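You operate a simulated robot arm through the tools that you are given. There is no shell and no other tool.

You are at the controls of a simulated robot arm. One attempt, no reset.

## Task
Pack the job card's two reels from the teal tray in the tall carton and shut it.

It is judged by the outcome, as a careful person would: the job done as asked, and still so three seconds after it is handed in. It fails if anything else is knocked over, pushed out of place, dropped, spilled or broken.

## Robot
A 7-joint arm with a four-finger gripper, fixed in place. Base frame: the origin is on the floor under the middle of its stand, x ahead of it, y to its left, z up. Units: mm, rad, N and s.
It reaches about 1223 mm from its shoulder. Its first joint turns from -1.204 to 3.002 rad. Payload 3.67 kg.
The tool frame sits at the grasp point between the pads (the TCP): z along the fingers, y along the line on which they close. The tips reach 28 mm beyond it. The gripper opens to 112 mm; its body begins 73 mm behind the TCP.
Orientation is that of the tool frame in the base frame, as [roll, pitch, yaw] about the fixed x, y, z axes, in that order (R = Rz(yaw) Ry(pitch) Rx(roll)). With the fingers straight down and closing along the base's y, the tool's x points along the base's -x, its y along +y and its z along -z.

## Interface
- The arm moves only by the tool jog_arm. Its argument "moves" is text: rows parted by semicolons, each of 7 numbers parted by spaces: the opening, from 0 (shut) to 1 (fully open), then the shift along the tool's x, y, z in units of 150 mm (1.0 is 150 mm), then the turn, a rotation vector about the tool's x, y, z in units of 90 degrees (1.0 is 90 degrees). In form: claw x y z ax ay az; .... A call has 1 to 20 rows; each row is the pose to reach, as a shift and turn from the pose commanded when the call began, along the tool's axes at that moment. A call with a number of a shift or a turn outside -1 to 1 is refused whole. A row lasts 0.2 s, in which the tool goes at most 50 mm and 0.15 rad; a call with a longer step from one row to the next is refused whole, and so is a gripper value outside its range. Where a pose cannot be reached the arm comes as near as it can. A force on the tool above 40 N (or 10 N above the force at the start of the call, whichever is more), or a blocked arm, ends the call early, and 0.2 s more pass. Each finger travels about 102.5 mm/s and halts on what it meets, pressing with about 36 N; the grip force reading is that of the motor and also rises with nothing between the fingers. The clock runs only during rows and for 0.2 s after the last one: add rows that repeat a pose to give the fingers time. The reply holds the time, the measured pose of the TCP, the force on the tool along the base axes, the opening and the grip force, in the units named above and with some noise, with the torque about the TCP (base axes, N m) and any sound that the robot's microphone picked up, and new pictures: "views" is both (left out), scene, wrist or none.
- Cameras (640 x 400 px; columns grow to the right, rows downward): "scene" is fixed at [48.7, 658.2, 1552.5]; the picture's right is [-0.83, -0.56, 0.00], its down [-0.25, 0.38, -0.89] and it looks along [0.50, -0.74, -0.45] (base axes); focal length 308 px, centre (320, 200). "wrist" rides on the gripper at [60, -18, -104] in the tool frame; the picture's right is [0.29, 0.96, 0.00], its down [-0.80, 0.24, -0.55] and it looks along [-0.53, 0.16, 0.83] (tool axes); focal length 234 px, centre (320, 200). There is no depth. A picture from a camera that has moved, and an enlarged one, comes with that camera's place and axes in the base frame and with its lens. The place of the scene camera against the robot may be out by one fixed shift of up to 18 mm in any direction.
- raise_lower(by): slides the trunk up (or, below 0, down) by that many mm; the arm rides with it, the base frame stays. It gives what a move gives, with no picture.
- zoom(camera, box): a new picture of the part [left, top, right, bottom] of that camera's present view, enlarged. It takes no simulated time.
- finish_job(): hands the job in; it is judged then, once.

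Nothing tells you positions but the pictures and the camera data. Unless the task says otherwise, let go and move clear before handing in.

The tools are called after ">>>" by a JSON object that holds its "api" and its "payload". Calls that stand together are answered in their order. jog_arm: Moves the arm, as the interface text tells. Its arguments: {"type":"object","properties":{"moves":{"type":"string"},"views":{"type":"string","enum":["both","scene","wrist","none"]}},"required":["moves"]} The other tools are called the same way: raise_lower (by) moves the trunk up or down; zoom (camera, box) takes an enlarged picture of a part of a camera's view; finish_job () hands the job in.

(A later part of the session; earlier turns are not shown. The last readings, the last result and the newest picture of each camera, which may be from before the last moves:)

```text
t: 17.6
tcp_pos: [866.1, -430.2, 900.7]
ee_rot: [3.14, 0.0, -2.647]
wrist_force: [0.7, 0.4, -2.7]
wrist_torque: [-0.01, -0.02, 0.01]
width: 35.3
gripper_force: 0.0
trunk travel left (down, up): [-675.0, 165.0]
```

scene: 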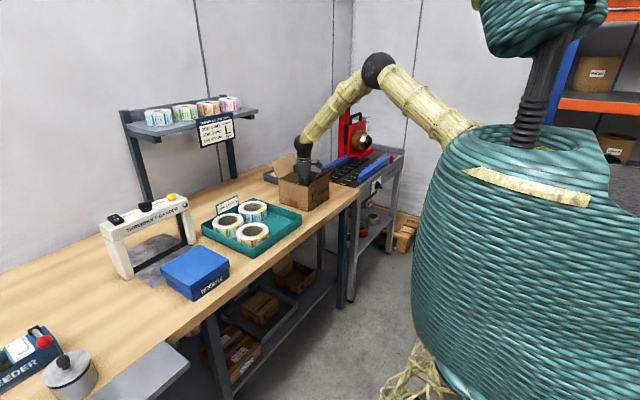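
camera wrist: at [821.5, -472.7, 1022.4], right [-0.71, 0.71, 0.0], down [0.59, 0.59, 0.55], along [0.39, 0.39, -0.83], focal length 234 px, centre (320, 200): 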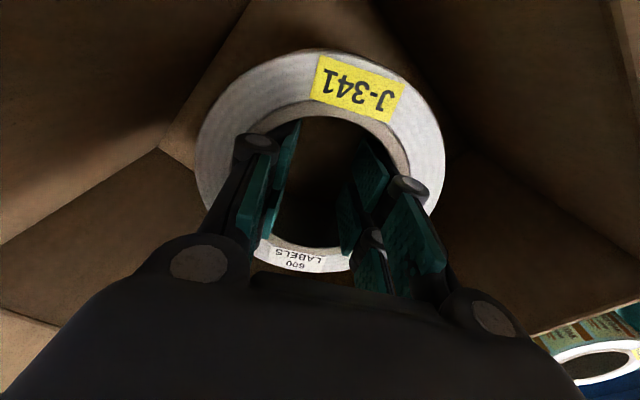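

Still hanging free. Continuing down in 2–3 mm steps.

>>> {"api": "jog_arm", "payload": {"moves": "0.5 0 0 0.01 0 0 0; 0.5 0 0 0.02 0 0 0; 0.5 0 0 0.02 0 0 0", "views": "none"}}

>>> {"api": "jog_arm", "payload": {"moves": "0.5 0 0 0.01 0 0 0; 0.5 0 0 0.02 0 0 0; 0.5 0 0 0.02 0 0 0", "views": "none"}}

```text
t: 18.4
tcp_pos: [866.4, -428.2, 899.8]
ee_rot: [-3.141, 0.0, -2.648]
wrist_force: [1.9, -1.0, 1.9]
wrist_torque: [0.01, -0.06, 0.01]
width: 35.2
gripper_force: 0.0
trunk travel left (down, up): [-675.0, 165.0]
```

```text
t: 19.2
tcp_pos: [866.3, -427.7, 897.7]
ee_rot: [-3.141, 0.003, -2.648]
wrist_force: [6.8, -5.7, 24.2]
wrist_torque: [0.13, 0.1, -0.03]
width: 35.3
gripper_force: 0.1
trunk travel left (down, up): [-675.0, 165.0]
```

Touchdown confirmed (about z 899). I'll relieve the pressure, close the fingers inward to release, and withdraw straight up.

>>> {"api": "jog_arm", "payload": {"moves": "0.5 0 0 -0.015 0 0 0; 0.3 0 0 -0.02 0 0 0; 0.15 0 0 -0.02 0 0 0; 0 0 0 -0.02 0 0 0; 0 0 0 -0.02 0 0 0; 0 0 0 -0.02 0 0 0", "views": "wrist"}}

```text
t: 20.6
tcp_pos: [867.2, -430.1, 898.3]
ee_rot: [3.141, -0.001, -2.647]
wrist_force: [0.0, -0.8, -0.7]
wrist_torque: [-0.02, 0.04, -0.01]
width: 0.0
gripper_force: 35.4
trunk travel left (down, up): [-675.0, 165.0]
camera wrist: at [822.5, -473.7, 1001.3], right [-0.71, 0.71, 0.0], down [0.59, 0.59, 0.55], along [0.39, 0.39, -0.83], focal length 234 px, centre (320, 200)
```

wrist: 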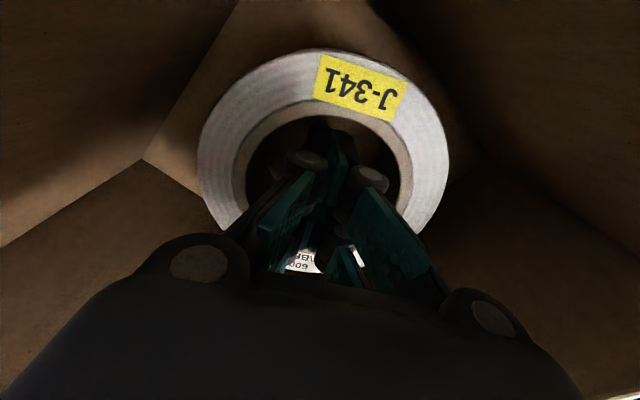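

J-341 rests in the carton. I'll withdraw straight up and then head to J-352.

>>> {"api": "jog_arm", "payload": {"moves": "0 0 0 -0.1 0 0 0; 0 0 0 -0.4 0 0 0; 0 0 0 -0.7 0 0 0; 0 0 0 -1 0 0 0; 0 0 0 -1 0 0 0", "views": "wrist"}}

>>> {"api": "zoom", "payload": {"camera": "wrist", "box": [0, 0, 640, 300]}}

>>> {"api": "zoom", "payload": {"camera": "scene", "box": [250, 100, 350, 220]}}

```text
t: 21.8
tcp_pos: [866.1, -430.0, 1047.1]
ee_rot: [3.14, -0.001, -2.647]
wrist_force: [0.0, -0.3, 0.9]
wrist_torque: [0.0, 0.03, 0.02]
width: 0.0
gripper_force: 35.2
trunk travel left (down, up): [-675.0, 165.0]
camera wrist: at [822.3, -473.7, 1149.1], right [-0.71, 0.71, 0.0], down [0.59, 0.59, 0.55], along [0.39, 0.39, -0.83], focal length 234 px, centre (320, 200)
```

wrist: 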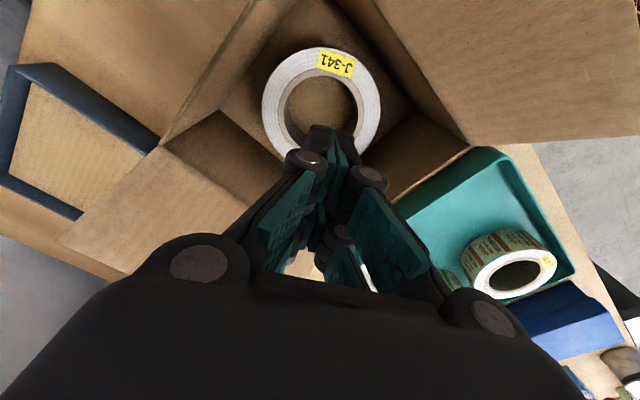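

```text
1.00 times, centred on (320, 150) of wrist (not enlarged: the box is as wide or as high as the picture)
camera zoom: at [822.3, -473.7, 1149.1], right [-0.71, 0.71, 0.0], down [0.59, 0.59, 0.55], along [0.39, 0.39, -0.83], focal length 234 px, centre (320, 250)
```

zoom: 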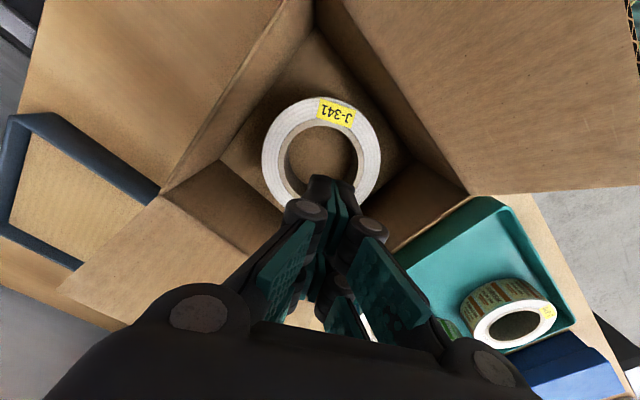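

```text
3.33 times, centred on (300, 160) of scene
camera zoom: at [48.7, 658.2, 1552.5], right [-0.83, -0.56, 0.0], down [-0.25, 0.38, -0.89], along [0.5, -0.74, -0.45], focal length 1027 px, centre (387, 333)
```

zoom: 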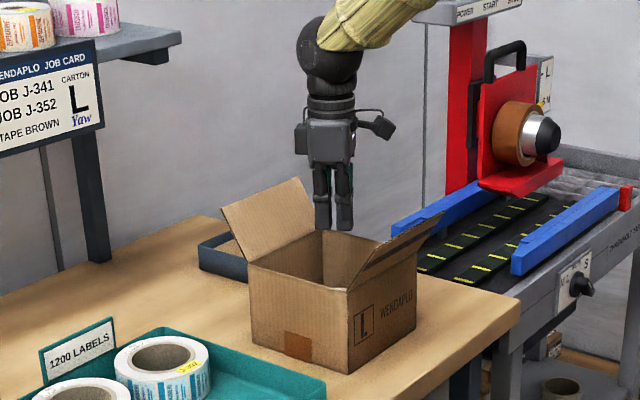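

J-341 sits centred on the carton floor. Now moving across to J-352 (about 950,−172), keeping high over the carton wall.

>>> {"api": "jog_arm", "payload": {"moves": "0 -0.132 0.175 -0.1 0 0 0; 0 -0.265 0.35 -0.133 0 0 0; 0 -0.397 0.524 -0.133 0 0 0; 0 -0.529 0.699 -0.133 0 0 0", "views": "none"}}

>>> {"api": "jog_arm", "payload": {"moves": "0 -0.154 0.109 0 0 0 0; 0 -0.309 0.218 0 0 0 0; 0 -0.463 0.328 0.1 0 0 0; 0 -0.618 0.437 0.2 0 0 0; 0 -0.772 0.546 0.3 0 0 0; 0 -0.772 0.546 0.5 0 0 0; 0 -0.772 0.546 0.5 0 0 0", "views": "both"}}

>>> {"api": "zoom", "payload": {"camera": "wrist", "box": [200, 20, 480, 220]}}

>>> {"api": "zoom", "payload": {"camera": "scene", "box": [200, 140, 320, 260]}}

```text
t: 22.8
tcp_pos: [887.7, -297.7, 1066.9]
ee_rot: [-3.14, -0.001, -2.649]
wrist_force: [0.3, 0.4, -0.5]
wrist_torque: [-0.03, 0.01, 0.0]
width: 0.0
gripper_force: 35.5
trunk travel left (down, up): [-675.0, 165.0]
```

```text
t: 24.4
tcp_pos: [949.7, -172.5, 993.7]
ee_rot: [-3.14, 0.0, -2.647]
wrist_force: [-0.7, -0.4, 0.4]
wrist_torque: [-0.04, -0.06, -0.02]
width: 0.0
gripper_force: 35.4
trunk travel left (down, up): [-675.0, 165.0]
camera wrist: at [906.4, -215.8, 1095.9], right [-0.71, 0.71, 0.0], down [0.59, 0.59, 0.55], along [0.39, 0.39, -0.83], focal length 234 px, centre (320, 200)
```

scene: 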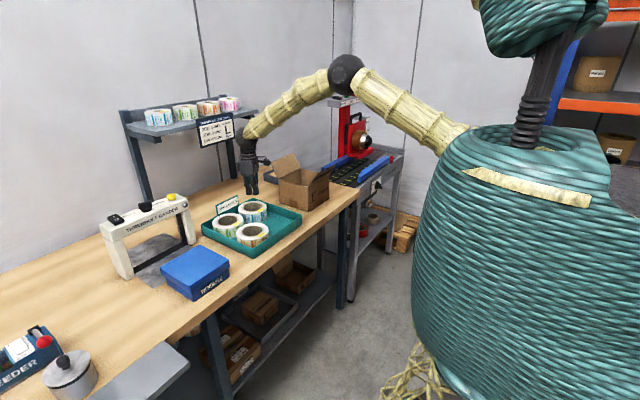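
wrist: 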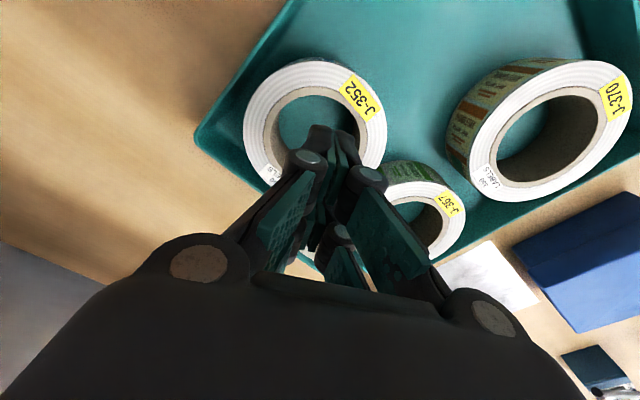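

```text
2.00 times, centred on (340, 120) of wrist
camera zoom: at [906.4, -215.8, 1095.9], right [-0.71, 0.71, 0.0], down [0.59, 0.59, 0.55], along [0.39, 0.39, -0.83], focal length 468 px, centre (280, 360)
```

zoom: 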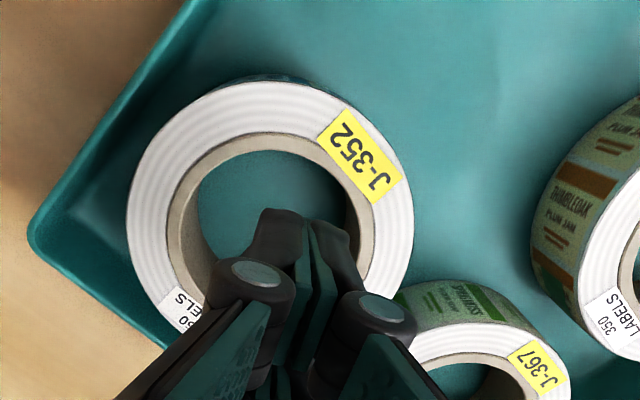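

```text
3.33 times, centred on (260, 200) of scene
camera zoom: at [48.7, 658.2, 1552.5], right [-0.83, -0.56, 0.0], down [-0.25, 0.38, -0.89], along [0.5, -0.74, -0.45], focal length 1027 px, centre (520, 200)
```

zoom: 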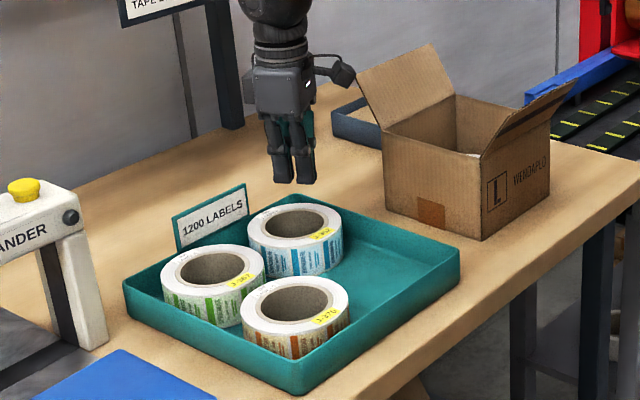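

J-352's centre fits best at (957,−171), so I shift ~7 mm in +x and descend into its hole with closed fingers.

>>> {"api": "jog_arm", "payload": {"moves": "0 -0.047 -0.014 0.1 0 0 0; 0 -0.047 -0.014 0.2 0 0 0; 0 -0.047 -0.014 0.2 0 0 0", "views": "wrist"}}

>>> {"api": "zoom", "payload": {"camera": "wrist", "box": [200, 20, 480, 220]}}

```text
t: 25.2
tcp_pos: [958.8, -170.0, 963.1]
ee_rot: [-3.14, 0.0, -2.645]
wrist_force: [0.2, 0.3, 0.8]
wrist_torque: [0.02, 0.0, -0.04]
width: 0.0
gripper_force: 36.2
trunk travel left (down, up): [-675.0, 165.0]
camera wrist: at [914.2, -214.9, 1065.7], right [-0.71, 0.71, 0.0], down [0.59, 0.59, 0.55], along [0.39, 0.39, -0.83], focal length 234 px, centre (320, 200)
```

wrist: 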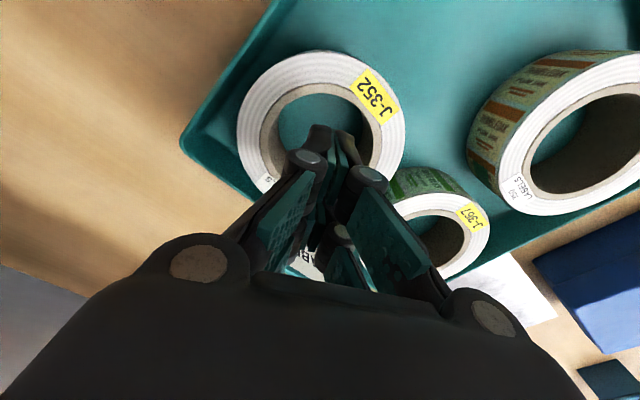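

```text
2.00 times, centred on (340, 120) of wrist
camera zoom: at [914.2, -214.9, 1065.7], right [-0.71, 0.71, 0.0], down [0.59, 0.59, 0.55], along [0.39, 0.39, -0.83], focal length 468 px, centre (280, 360)
```

zoom: 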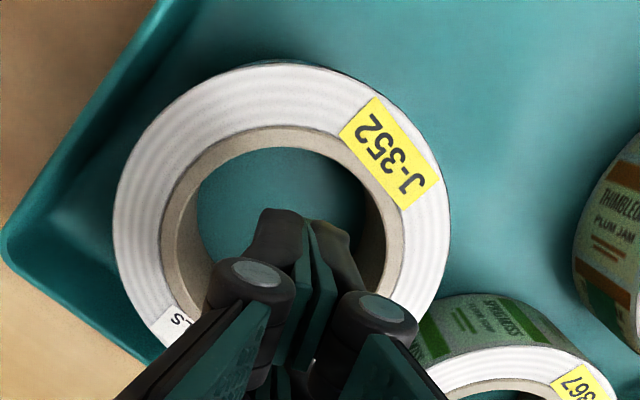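

Well centred over J-352. Descending into the hole.

>>> {"api": "jog_arm", "payload": {"moves": "0 0 0 0.12 0 0 0; 0 0 0 0.24 0 0 0; 0 0 0 0.36 0 0 0; 0 0 0 0.427 0 0 0; 0 0 0 0.427 0 0 0", "views": "wrist"}}

>>> {"api": "jog_arm", "payload": {"moves": "0.1 0 0 0 0 0 0; 0.2 0 0 0 0 0 0; 0.3 0 0 0 0 0 0; 0.4 0 0 0 0 0 0; 0.5 0 0 0 0 0 0; 0.5 0 0 0 0 0 0", "views": "wrist"}}

```text
t: 26.4
tcp_pos: [956.7, -171.3, 897.9]
ee_rot: [3.142, -0.001, -2.647]
wrist_force: [0.2, 0.7, 0.5]
wrist_torque: [0.03, 0.0, 0.01]
width: 0.2
gripper_force: 35.8
trunk travel left (down, up): [-675.0, 165.0]
camera wrist: at [913.0, -215.0, 1001.1], right [-0.71, 0.71, 0.0], down [0.59, 0.59, 0.55], along [0.39, 0.39, -0.83], focal length 234 px, centre (320, 200)
```

wrist: 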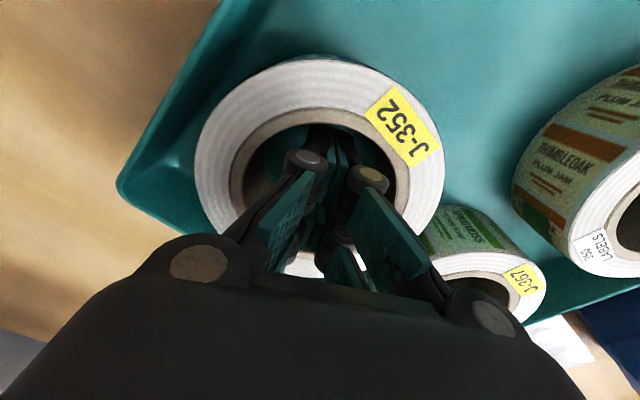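

```text
t: 27.8
tcp_pos: [957.0, -170.2, 899.6]
ee_rot: [-3.14, -0.002, -2.647]
wrist_force: [2.0, 0.2, 2.0]
wrist_torque: [0.03, 0.04, 0.0]
width: 33.6
gripper_force: 0.1
trunk travel left (down, up): [-675.0, 165.0]
camera wrist: at [913.1, -215.0, 1001.3], right [-0.71, 0.71, 0.0], down [0.59, 0.59, 0.55], along [0.39, 0.39, -0.83], focal length 234 px, centre (320, 200)
```

wrist: 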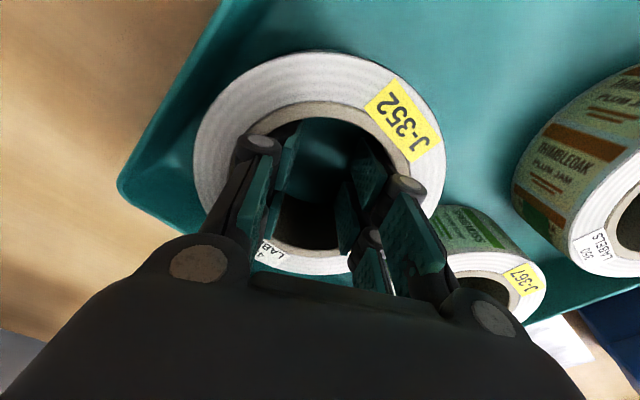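

J-352 is gripped from inside (33.6 mm). Test lift, then raise.

>>> {"api": "jog_arm", "payload": {"moves": "0.5 0 0 -0.03 0 0 0; 0.5 0 0 -0.06 0 0 0; 0.5 0 0 -0.1 0 0 0; 0.5 0 0 -0.14 0 0 0; 0.5 0 0 -0.14 0 0 0", "views": "both"}}

>>> {"api": "zoom", "payload": {"camera": "scene", "box": [200, 140, 320, 260]}}

```text
t: 29.0
tcp_pos: [956.0, -171.0, 919.6]
ee_rot: [3.142, 0.001, -2.649]
wrist_force: [0.4, -1.1, -4.5]
wrist_torque: [0.02, 0.01, -0.02]
width: 34.1
gripper_force: 0.1
trunk travel left (down, up): [-675.0, 165.0]
camera wrist: at [912.6, -214.4, 1022.5], right [-0.71, 0.71, 0.0], down [0.59, 0.59, 0.55], along [0.39, 0.39, -0.83], focal length 234 px, centre (320, 200)
```

scene: 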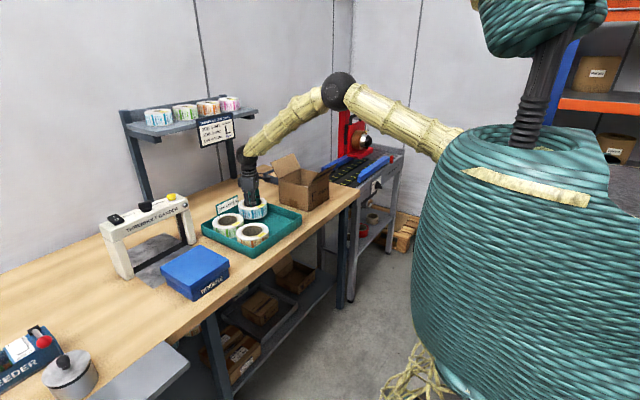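
wrist: 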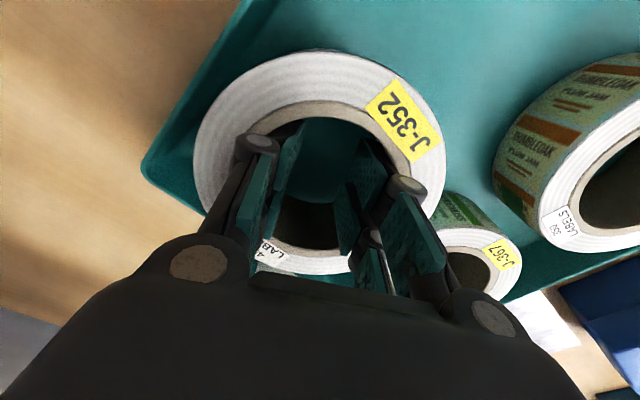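

```text
3.33 times, centred on (260, 200) of scene
camera zoom: at [48.7, 658.2, 1552.5], right [-0.83, -0.56, 0.0], down [-0.25, 0.38, -0.89], along [0.5, -0.74, -0.45], focal length 1027 px, centre (520, 200)
```

zoom: 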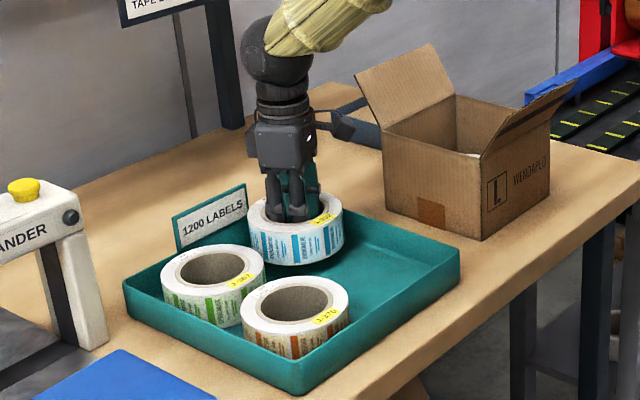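

J-352 lifted cleanly. I'll raise it, shift to the carton's centreline in x while still over the tray, and only then go over the carton.

>>> {"api": "jog_arm", "payload": {"moves": "0.5 0 0 -0.15 0 0 0; 0.5 0 0 -0.4 0 0 0; 0.5 0 0 -0.7 0 0 0; 0.5 0 0 -0.95 0 0 0; 0.5 0 0 -1 0 0 0; 0.5 0 0 -1 0 0 0", "views": "none"}}

>>> {"api": "jog_arm", "payload": {"moves": "0.5 0.13 0.07 0 0 0 0; 0.5 0.26 0.14 0 0 0 0; 0.5 0.39 0.21 0 0 0 0; 0.5 0.522 0.282 0 0 0 0; 0.5 0.522 0.282 0 0 0 0", "views": "both"}}

```text
t: 30.4
tcp_pos: [957.8, -169.5, 1070.5]
ee_rot: [-3.141, 0.0, -2.648]
wrist_force: [-0.4, 0.2, -2.7]
wrist_torque: [0.0, 0.03, 0.01]
width: 34.8
gripper_force: 0.0
trunk travel left (down, up): [-675.0, 165.0]
```

```text
t: 31.6
tcp_pos: [868.6, -172.2, 1069.7]
ee_rot: [3.141, 0.001, -2.648]
wrist_force: [0.0, 1.0, -4.0]
wrist_torque: [-0.01, -0.01, -0.03]
width: 35.5
gripper_force: 0.1
trunk travel left (down, up): [-675.0, 165.0]
camera wrist: at [824.5, -216.0, 1172.5], right [-0.71, 0.71, 0.0], down [0.59, 0.59, 0.55], along [0.39, 0.39, -0.83], focal length 234 px, centre (320, 200)
```

scene: 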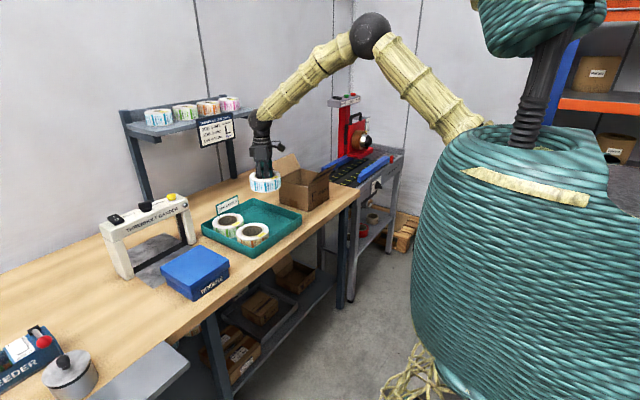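
wrist: 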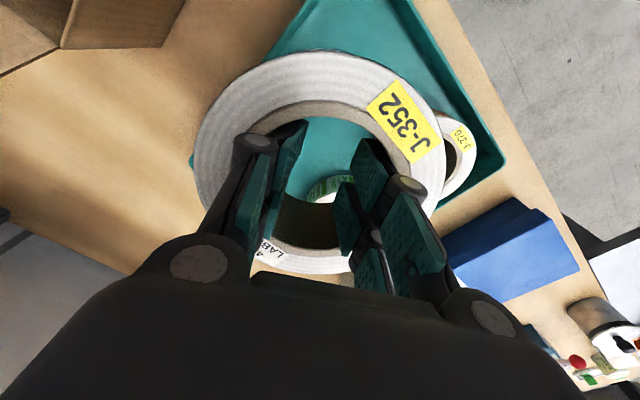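

Still well held. Now −y over the carton centre.

>>> {"api": "jog_arm", "payload": {"moves": "0.5 0.05 -0.095 0 0 0 0; 0.5 0.16 -0.3 0 0 0 0; 0.5 0.28 -0.52 0 0 0 0; 0.5 0.36 -0.67 0 0 0 0; 0.5 0.408 -0.757 0 0 0 0", "views": "none"}}

>>> {"api": "jog_arm", "payload": {"moves": "0.5 0.05 -0.095 0 0 0 0; 0.5 0.16 -0.3 0 0 0 0; 0.5 0.28 -0.52 0 0 0 0; 0.5 0.36 -0.67 0 0 0 0; 0.5 0.408 -0.757 0 0 0 0; 0.5 0.408 -0.757 0 0 0 0", "views": "both"}}

>>> {"api": "zoom", "payload": {"camera": "scene", "box": [250, 100, 350, 220]}}

```text
t: 32.8
tcp_pos: [868.1, -300.8, 1070.4]
ee_rot: [3.139, -0.002, -2.647]
wrist_force: [0.2, 0.0, -3.3]
wrist_torque: [0.0, -0.05, 0.02]
width: 35.7
gripper_force: 0.1
trunk travel left (down, up): [-675.0, 165.0]
```

```text
t: 34.2
tcp_pos: [866.3, -427.4, 1070.8]
ee_rot: [3.141, 0.0, -2.648]
wrist_force: [-0.6, 0.0, -3.5]
wrist_torque: [-0.02, -0.01, -0.01]
width: 35.4
gripper_force: 0.1
trunk travel left (down, up): [-675.0, 165.0]
camera wrist: at [823.2, -472.4, 1174.3], right [-0.71, 0.71, 0.0], down [0.59, 0.59, 0.55], along [0.39, 0.39, -0.83], focal length 234 px, centre (320, 200)
```

scene: 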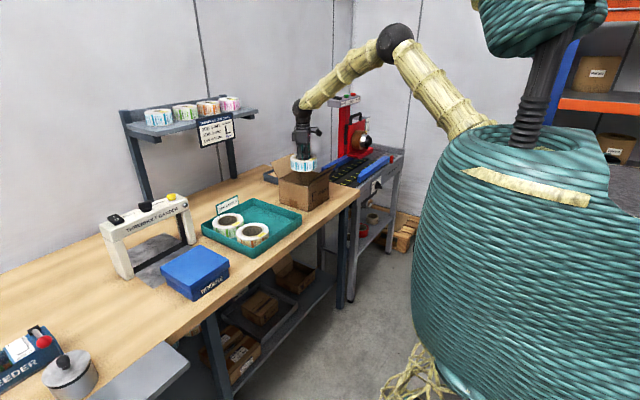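
wrist: 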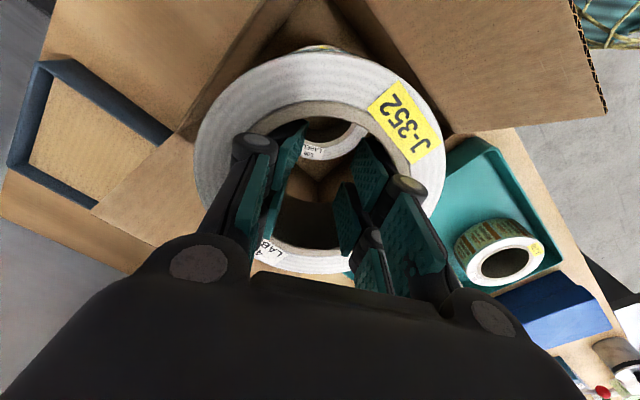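

```text
3.33 times, centred on (300, 160) of scene
camera zoom: at [48.7, 658.2, 1552.5], right [-0.83, -0.56, 0.0], down [-0.25, 0.38, -0.89], along [0.5, -0.74, -0.45], focal length 1027 px, centre (387, 333)
```

zoom: 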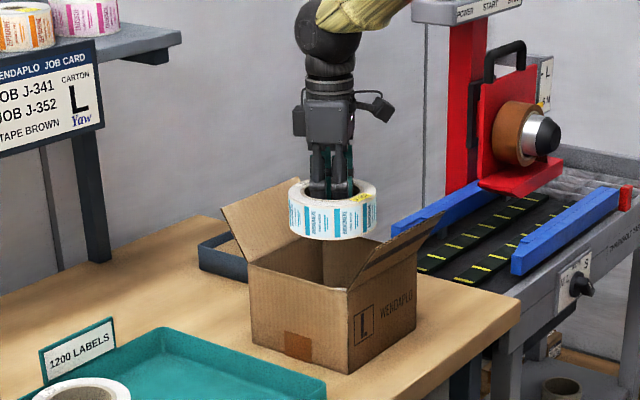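

J-352 is centred above J-341. Lowering to just above the stack, then small steps to touchdown.

>>> {"api": "jog_arm", "payload": {"moves": "0.5 0 0 0.15 0 0 0; 0.5 0 0 0.35 0 0 0; 0.5 0 0 0.55 0 0 0; 0.5 0 0 0.67 0 0 0; 0.5 0 0 0.72 0 0 0; 0.5 0 0 0.72 0 0 0", "views": "wrist"}}

>>> {"api": "jog_arm", "payload": {"moves": "0.5 0 0 0.02 0 0 0; 0.5 0 0 0.03 0 0 0; 0.5 0 0 0.03 0 0 0", "views": "none"}}

>>> {"api": "jog_arm", "payload": {"moves": "0.5 0 0 0.01 0 0 0; 0.5 0 0 0.02 0 0 0; 0.5 0 0 0.02 0 0 0", "views": "none"}}

```text
t: 35.6
tcp_pos: [868.0, -428.7, 962.3]
ee_rot: [-3.141, 0.0, -2.646]
wrist_force: [0.1, 0.8, -3.1]
wrist_torque: [0.01, 0.0, -0.01]
width: 36.0
gripper_force: 0.0
trunk travel left (down, up): [-675.0, 165.0]
camera wrist: at [823.2, -472.4, 1065.1], right [-0.71, 0.71, 0.0], down [0.59, 0.59, 0.55], along [0.39, 0.39, -0.83], focal length 234 px, centre (320, 200)
```

wrist: 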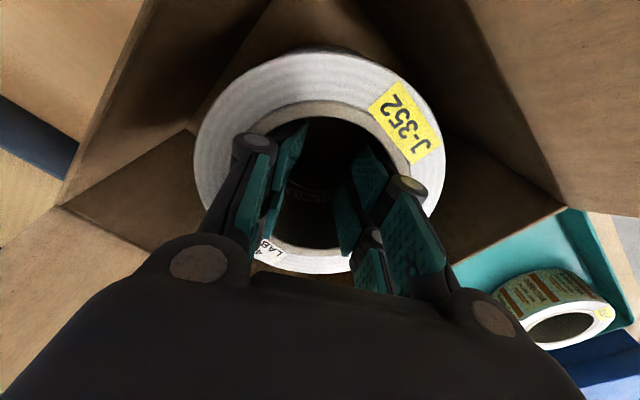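

```text
t: 36.4
tcp_pos: [867.5, -428.8, 958.1]
ee_rot: [3.141, 0.0, -2.648]
wrist_force: [0.9, 0.2, -3.5]
wrist_torque: [-0.01, 0.02, -0.01]
width: 35.9
gripper_force: 0.0
trunk travel left (down, up): [-675.0, 165.0]
```

```text
t: 37.2
tcp_pos: [868.5, -428.0, 954.6]
ee_rot: [-3.14, 0.0, -2.647]
wrist_force: [0.2, 0.3, -3.1]
wrist_torque: [0.0, 0.04, 0.01]
width: 35.8
gripper_force: 0.1
trunk travel left (down, up): [-675.0, 165.0]
```

Not touching yet; continuing in small steps.

>>> {"api": "jog_arm", "payload": {"moves": "0.5 0 0 0.01 0 0 0; 0.5 0 0 0.02 0 0 0; 0.5 0 0 0.02 0 0 0", "views": "none"}}

>>> {"api": "jog_arm", "payload": {"moves": "0.5 0 0 0.01 0 0 0; 0.5 0 0 0.015 0 0 0; 0.5 0 0 0.015 0 0 0", "views": "none"}}

```text
t: 38.0
tcp_pos: [868.4, -427.9, 951.0]
ee_rot: [3.142, 0.0, -2.647]
wrist_force: [-0.4, 0.3, -2.5]
wrist_torque: [0.01, -0.05, 0.0]
width: 35.9
gripper_force: 0.1
trunk travel left (down, up): [-675.0, 165.0]
```

```text
t: 38.8
tcp_pos: [867.4, -427.4, 949.2]
ee_rot: [3.14, 0.001, -2.648]
wrist_force: [-0.9, 0.3, -3.4]
wrist_torque: [0.0, 0.02, 0.01]
width: 36.1
gripper_force: 0.0
trunk travel left (down, up): [-675.0, 165.0]
```

>>> {"api": "jog_arm", "payload": {"moves": "0.5 0 0 0.01 0 0 0; 0.5 0 0 0.015 0 0 0; 0.5 0 0 0.015 0 0 0", "views": "none"}}

>>> {"api": "jog_arm", "payload": {"moves": "0.5 0 0 0.01 0 0 0; 0.5 0 0 0.015 0 0 0; 0.5 0 0 0.015 0 0 0", "views": "wrist"}}

```text
t: 39.6
tcp_pos: [867.7, -427.6, 947.7]
ee_rot: [-3.139, 0.002, -2.648]
wrist_force: [3.0, -0.2, 9.4]
wrist_torque: [0.02, 0.02, 0.2]
width: 36.2
gripper_force: 0.1
trunk travel left (down, up): [-675.0, 165.0]
```

```text
t: 40.4
tcp_pos: [868.8, -427.4, 948.0]
ee_rot: [-3.138, 0.002, -2.649]
wrist_force: [9.0, -6.1, 24.8]
wrist_torque: [0.05, 0.11, 0.17]
width: 36.2
gripper_force: 0.0
trunk travel left (down, up): [-675.0, 165.0]
camera wrist: at [823.3, -472.2, 1050.9], right [-0.71, 0.71, 0.0], down [0.59, 0.59, 0.56], along [0.39, 0.39, -0.83], focal length 234 px, centre (320, 200)
```

wrist: 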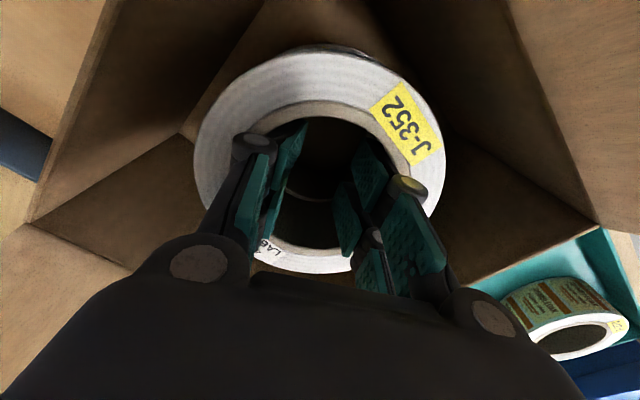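

Touchdown on the stack (TCP ≈ 948, reel top ≈ 952, below the rim at ≈976). Relieve, release, withdraw.

>>> {"api": "jog_arm", "payload": {"moves": "0.5 0 0 -0.015 0 0 0; 0.3 0 0 -0.02 0 0 0; 0.15 0 0 -0.02 0 0 0; 0 0 0 -0.02 0 0 0; 0 0 0 -0.02 0 0 0; 0 0 0 -0.02 0 0 0", "views": "none"}}

>>> {"api": "jog_arm", "payload": {"moves": "0 0 0 -0.1 0 0 0; 0 0 0 -0.4 0 0 0; 0 0 0 -0.7 0 0 0; 0 0 0 -1 0 0 0; 0 0 0 -1 0 0 0", "views": "both"}}

>>> {"api": "zoom", "payload": {"camera": "scene", "box": [250, 130, 350, 220]}}

>>> {"api": "zoom", "payload": {"camera": "wrist", "box": [100, 0, 600, 250]}}

```text
t: 41.8
tcp_pos: [867.0, -427.3, 949.2]
ee_rot: [-3.141, 0.001, -2.648]
wrist_force: [-0.5, 0.4, 0.1]
wrist_torque: [-0.01, 0.02, 0.0]
width: 0.0
gripper_force: 35.8
trunk travel left (down, up): [-675.0, 165.0]
```

```text
t: 43.0
tcp_pos: [871.7, -427.8, 1097.6]
ee_rot: [3.138, -0.002, -2.648]
wrist_force: [0.3, 0.8, -0.6]
wrist_torque: [0.0, 0.0, -0.01]
width: 0.0
gripper_force: 35.7
trunk travel left (down, up): [-675.0, 165.0]
camera wrist: at [827.1, -473.1, 1200.3], right [-0.71, 0.71, 0.0], down [0.59, 0.59, 0.55], along [0.39, 0.39, -0.83], focal length 234 px, centre (320, 200)
```

scene: 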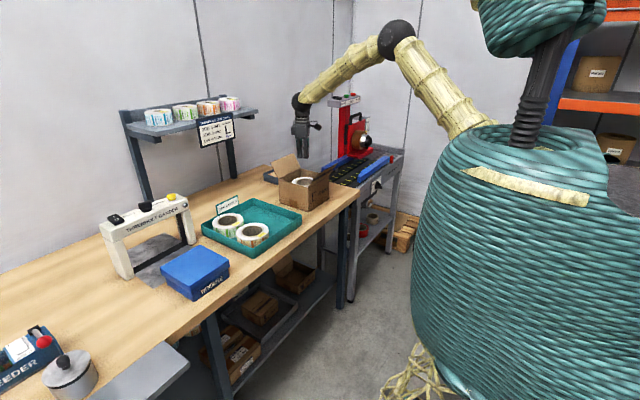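
wrist: 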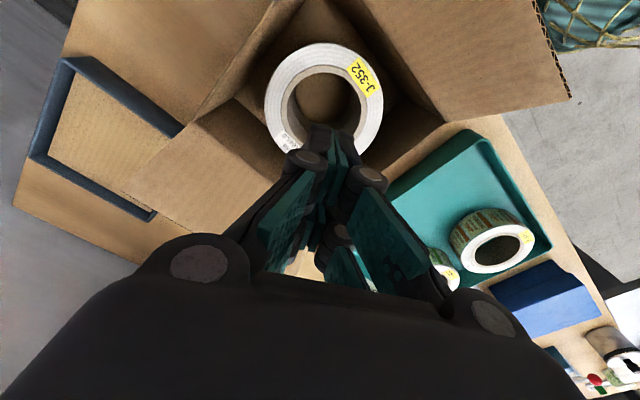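

```text
4.44 times, centred on (300, 175) of scene
camera zoom: at [48.7, 658.2, 1552.5], right [-0.83, -0.56, 0.0], down [-0.25, 0.38, -0.89], along [0.5, -0.74, -0.45], focal length 1369 px, centre (409, 311)
```

zoom: 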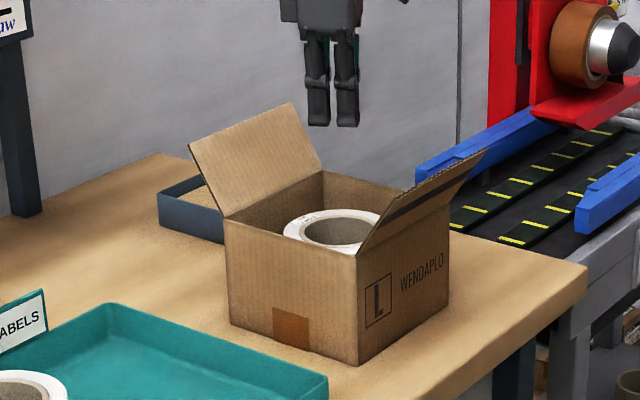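

```text
1.28 times, centred on (350, 125) of wrist
camera zoom: at [827.1, -473.1, 1200.3], right [-0.71, 0.71, 0.0], down [0.59, 0.59, 0.55], along [0.39, 0.39, -0.83], focal length 300 px, centre (282, 296)
```

zoom: 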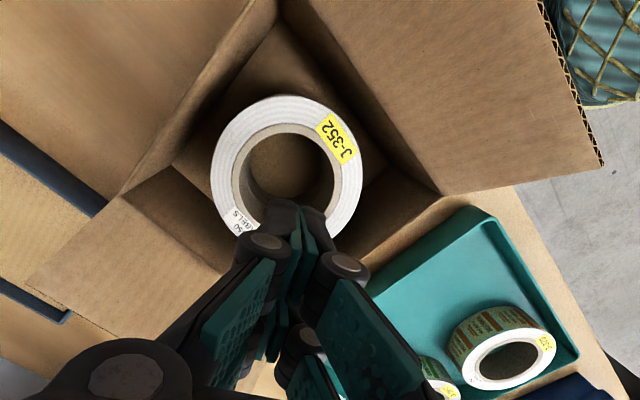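

Both reels are stacked inside, below the rim. Now the flaps: I'll look closely at the near flap and its dark strip.

>>> {"api": "zoom", "payload": {"camera": "scene", "box": [298, 155, 340, 185]}}

>>> {"api": "zoom", "payload": {"camera": "scene", "box": [262, 148, 304, 188]}}

```text
13.33 times, centred on (319, 170) of scene
camera zoom: at [48.7, 658.2, 1552.5], right [-0.83, -0.56, 0.0], down [-0.25, 0.38, -0.89], along [0.5, -0.74, -0.45], focal length 4108 px, centre (333, 600)
```

zoom: 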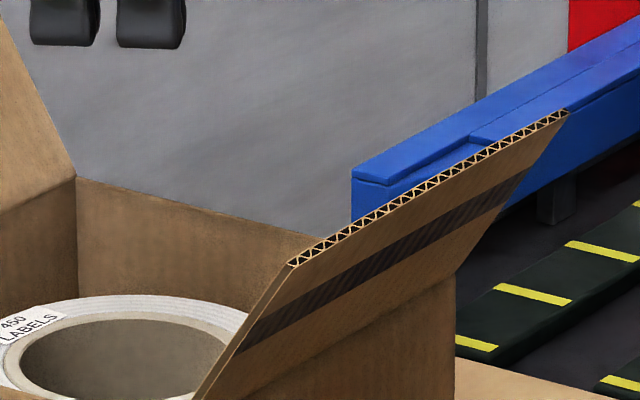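

```text
10.00 times, centred on (283, 168) of scene
camera zoom: at [48.7, 658.2, 1552.5], right [-0.83, -0.56, 0.0], down [-0.25, 0.38, -0.89], along [0.5, -0.74, -0.45], focal length 3081 px, centre (690, 520)
```

zoom: 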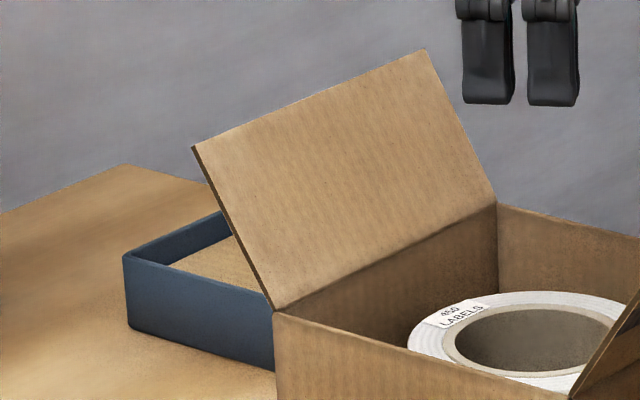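

The two flaps (each ≈86 mm, hinged at x≈782 and x≈953) should meet in the middle. I'll go up and over the near flap to the robot side, squaring the wrist back, to push that flap over.

>>> {"api": "jog_arm", "payload": {"moves": "0 0 0 -0.15 0 0 0; 0 0.176 0.095 -0.2 0 0 0.0785; 0 0.352 0.19 -0.2 0 0 0.157; 0 0.528 0.285 -0.2 0 0 0.235; 0 0.704 0.38 -0.2 0 0 0.314; 0.3 0.704 0.38 -0.2 0 0 0.314", "views": "none"}}

>>> {"api": "jog_arm", "payload": {"moves": "0.6 0.2 0 0 0 0 0; 0.6 0.433 0 0 0 0 0; 0.6 0.433 0 0 0 0 0", "views": "both"}}

```text
t: 44.4
tcp_pos: [749.5, -429.4, 1126.3]
ee_rot: [-3.141, -0.001, 3.139]
wrist_force: [0.7, -0.2, -0.5]
wrist_torque: [-0.01, 0.02, 0.01]
width: 33.5
gripper_force: 0.1
trunk travel left (down, up): [-675.0, 165.0]
```

```text
t: 45.2
tcp_pos: [683.0, -427.8, 1126.9]
ee_rot: [-3.141, 0.001, 3.14]
wrist_force: [0.3, 1.0, 0.8]
wrist_torque: [0.01, -0.01, 0.01]
width: 67.2
gripper_force: 0.0
trunk travel left (down, up): [-675.0, 165.0]
camera wrist: at [623.3, -445.7, 1228.9], right [-0.29, 0.96, 0.0], down [0.8, 0.24, 0.55], along [0.53, 0.16, -0.83], focal length 234 px, centre (320, 200)
```

scene: 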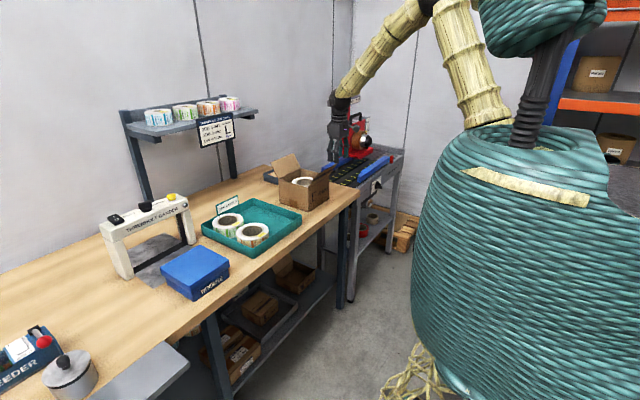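
wrist: 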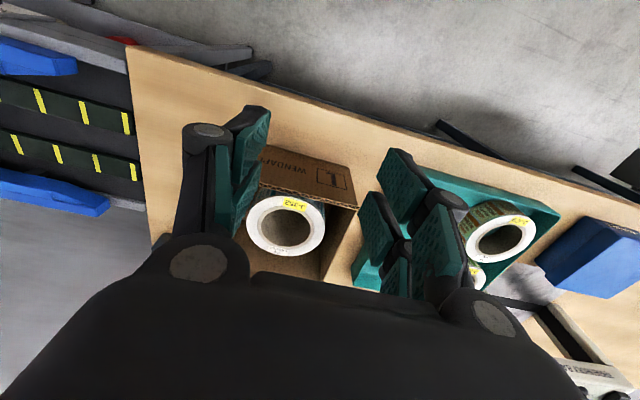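

Now behind (robot side of) the near flap. I'll lower the fingertips to z≈1015, below the flap's tip edge, still clear of it.

>>> {"api": "jog_arm", "payload": {"moves": "0.6 0 0 0.2 0 0 0; 0.6 0 0 0.4 0 0 0; 0.6 0 0 0.56 0 0 0; 0.6 0 0 0.56 0 0 0", "views": "both"}}

>>> {"api": "zoom", "payload": {"camera": "scene", "box": [270, 110, 390, 220]}}

>>> {"api": "zoom", "payload": {"camera": "wrist", "box": [160, 80, 480, 280]}}

```text
t: 46.2
tcp_pos: [684.3, -426.0, 1043.6]
ee_rot: [3.14, -0.001, -3.141]
wrist_force: [-0.3, -0.5, 0.5]
wrist_torque: [0.0, -0.01, 0.02]
width: 67.1
gripper_force: 0.0
trunk travel left (down, up): [-675.0, 165.0]
camera wrist: at [623.7, -443.3, 1146.2], right [-0.29, 0.96, 0.0], down [0.8, 0.24, 0.55], along [0.53, 0.16, -0.83], focal length 234 px, centre (320, 200)
```

scene: 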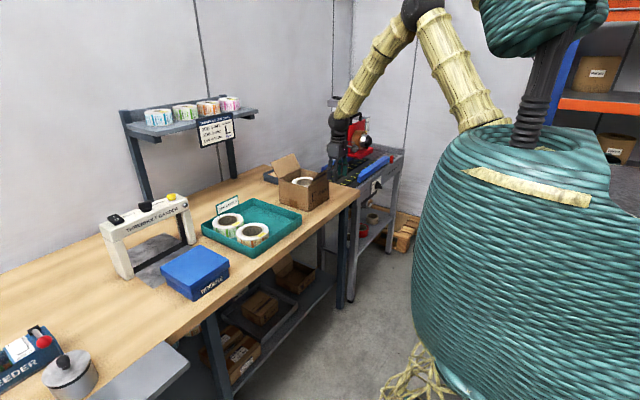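
wrist: 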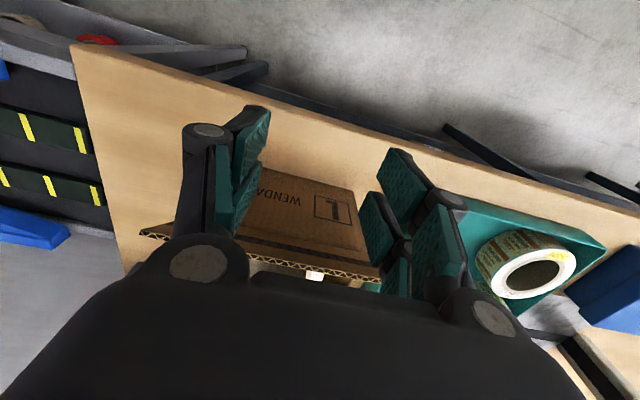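

```text
3.64 times, centred on (330, 165) of scene
camera zoom: at [48.7, 658.2, 1552.5], right [-0.83, -0.56, 0.0], down [-0.25, 0.38, -0.89], along [0.5, -0.74, -0.45], focal length 1120 px, centre (284, 327)
```

zoom: 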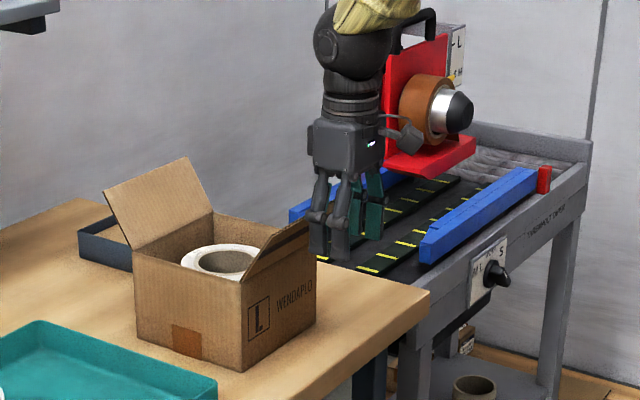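

```text
2.00 times, centred on (320, 180) of wrist
camera zoom: at [623.7, -443.3, 1146.2], right [-0.29, 0.96, 0.0], down [0.8, 0.24, 0.55], along [0.53, 0.16, -0.83], focal length 468 px, centre (320, 240)
```

zoom: 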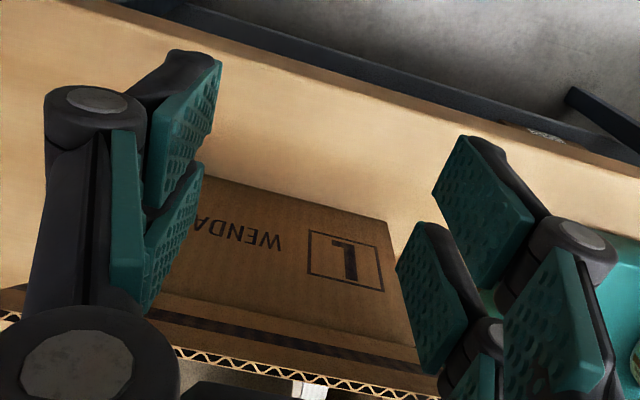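

The near flap's outer face is right ahead of the fingers. I'll push slowly in +x and watch the flap rotate.

>>> {"api": "jog_arm", "payload": {"moves": "0.6 -0.1 0 0 0 0 0; 0.6 -0.2 0 0 0 0 0; 0.6 -0.3 0 0 0 0 0; 0.6 -0.4 0 0 0 0 0", "views": "both"}}

>>> {"api": "zoom", "payload": {"camera": "scene", "box": [250, 110, 370, 220]}}

```text
t: 47.2
tcp_pos: [745.1, -426.5, 1042.3]
ee_rot: [-3.141, 0.0, 3.14]
wrist_force: [-0.3, 0.0, 0.1]
wrist_torque: [-0.03, 0.01, 0.0]
width: 67.0
gripper_force: 0.1
trunk travel left (down, up): [-675.0, 165.0]
camera wrist: at [684.8, -445.0, 1146.1], right [-0.29, 0.96, 0.0], down [0.8, 0.24, 0.55], along [0.53, 0.16, -0.83], focal length 234 px, centre (320, 200)
```

scene: 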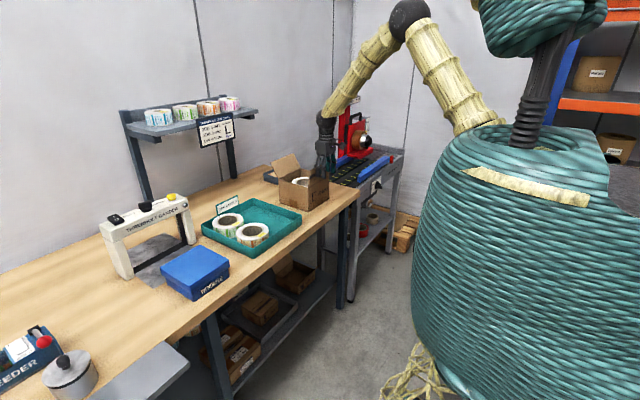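
wrist: 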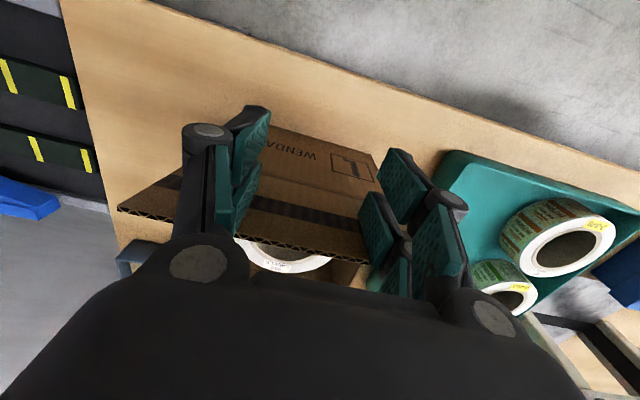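

```text
3.64 times, centred on (310, 165) of scene
camera zoom: at [48.7, 658.2, 1552.5], right [-0.83, -0.56, 0.0], down [-0.25, 0.38, -0.89], along [0.5, -0.74, -0.45], focal length 1120 px, centre (356, 327)
```

zoom: 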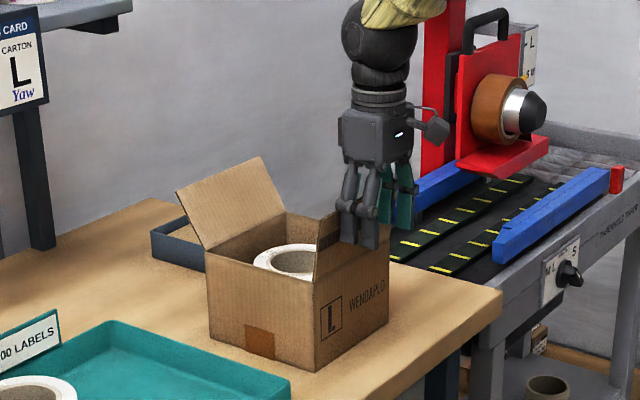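

The flap is turning up to vertical with negligible force. Continuing in +x.

>>> {"api": "jog_arm", "payload": {"moves": "0.6 -0.1 0 0 0 0 0; 0.6 -0.2 0 0 0 0 0; 0.6 -0.3 0 0 0 0 0; 0.6 -0.36 0 0 0 0 0", "views": "both"}}

>>> {"api": "zoom", "payload": {"camera": "scene", "box": [250, 110, 370, 220]}}

```text
t: 48.2
tcp_pos: [797.5, -426.7, 1042.5]
ee_rot: [3.139, 0.0, 3.141]
wrist_force: [-0.3, 0.5, 0.6]
wrist_torque: [0.0, 0.01, 0.0]
width: 67.0
gripper_force: 0.1
trunk travel left (down, up): [-675.0, 165.0]
camera wrist: at [737.1, -445.1, 1146.6], right [-0.29, 0.96, 0.0], down [0.8, 0.24, 0.55], along [0.53, 0.16, -0.83], focal length 234 px, centre (320, 200)
```

scene: 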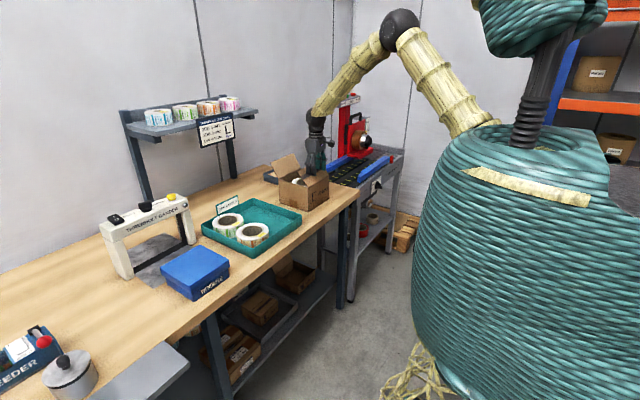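
wrist: 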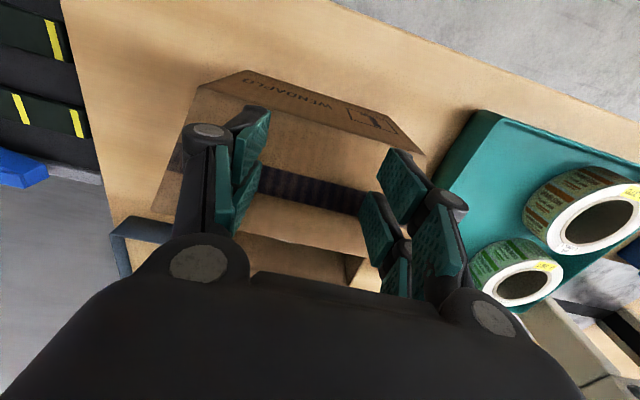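

```text
3.64 times, centred on (310, 165) of scene
camera zoom: at [48.7, 658.2, 1552.5], right [-0.83, -0.56, 0.0], down [-0.25, 0.38, -0.89], along [0.5, -0.74, -0.45], focal length 1120 px, centre (356, 327)
```

zoom: 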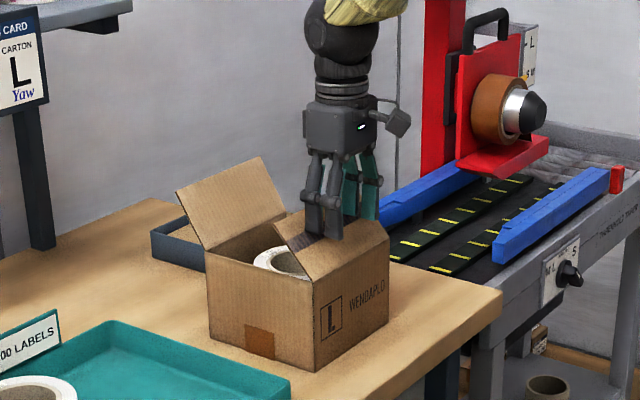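

The near flap is past vertical, at about 45° inward. I'll follow it down toward horizontal.

>>> {"api": "jog_arm", "payload": {"moves": "0.6 -0.05 0 0.06 0 0 0; 0.6 -0.1 0 0.12 0 0 0; 0.6 -0.13 0 0.17 0 0 0; 0.6 -0.13 0 0.2 0 0 0; 0.6 -0.13 0 0.2 0 0 0", "views": "both"}}

>>> {"api": "zoom", "payload": {"camera": "scene", "box": [250, 110, 370, 220]}}

```text
t: 49.4
tcp_pos: [816.9, -426.9, 1014.8]
ee_rot: [-3.139, -0.001, 3.141]
wrist_force: [0.2, -0.1, 0.0]
wrist_torque: [0.0, -0.01, -0.02]
width: 67.2
gripper_force: 0.1
trunk travel left (down, up): [-675.0, 165.0]
camera wrist: at [757.0, -444.8, 1116.9], right [-0.29, 0.96, 0.0], down [0.8, 0.24, 0.55], along [0.53, 0.16, -0.83], focal length 234 px, centre (320, 200)
```

scene: 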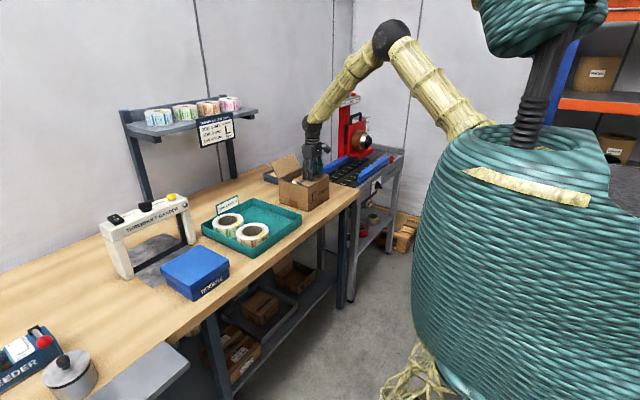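
wrist: 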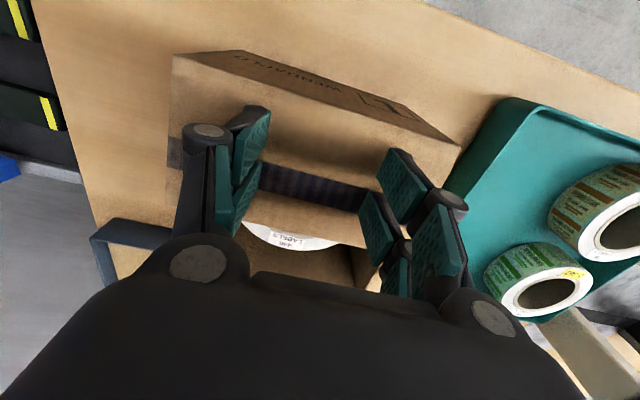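

```text
3.64 times, centred on (310, 165) of scene
camera zoom: at [48.7, 658.2, 1552.5], right [-0.83, -0.56, 0.0], down [-0.25, 0.38, -0.89], along [0.5, -0.74, -0.45], focal length 1120 px, centre (356, 327)
```

zoom: 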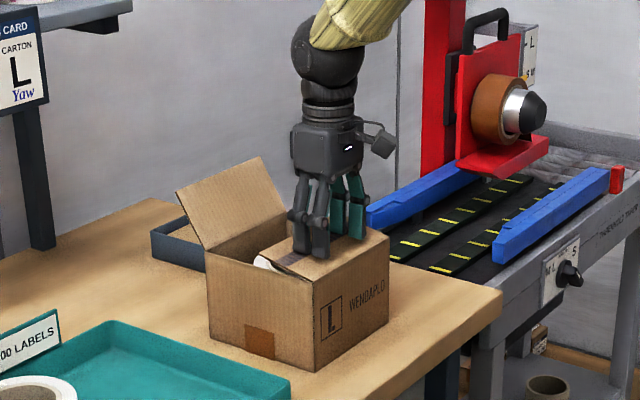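

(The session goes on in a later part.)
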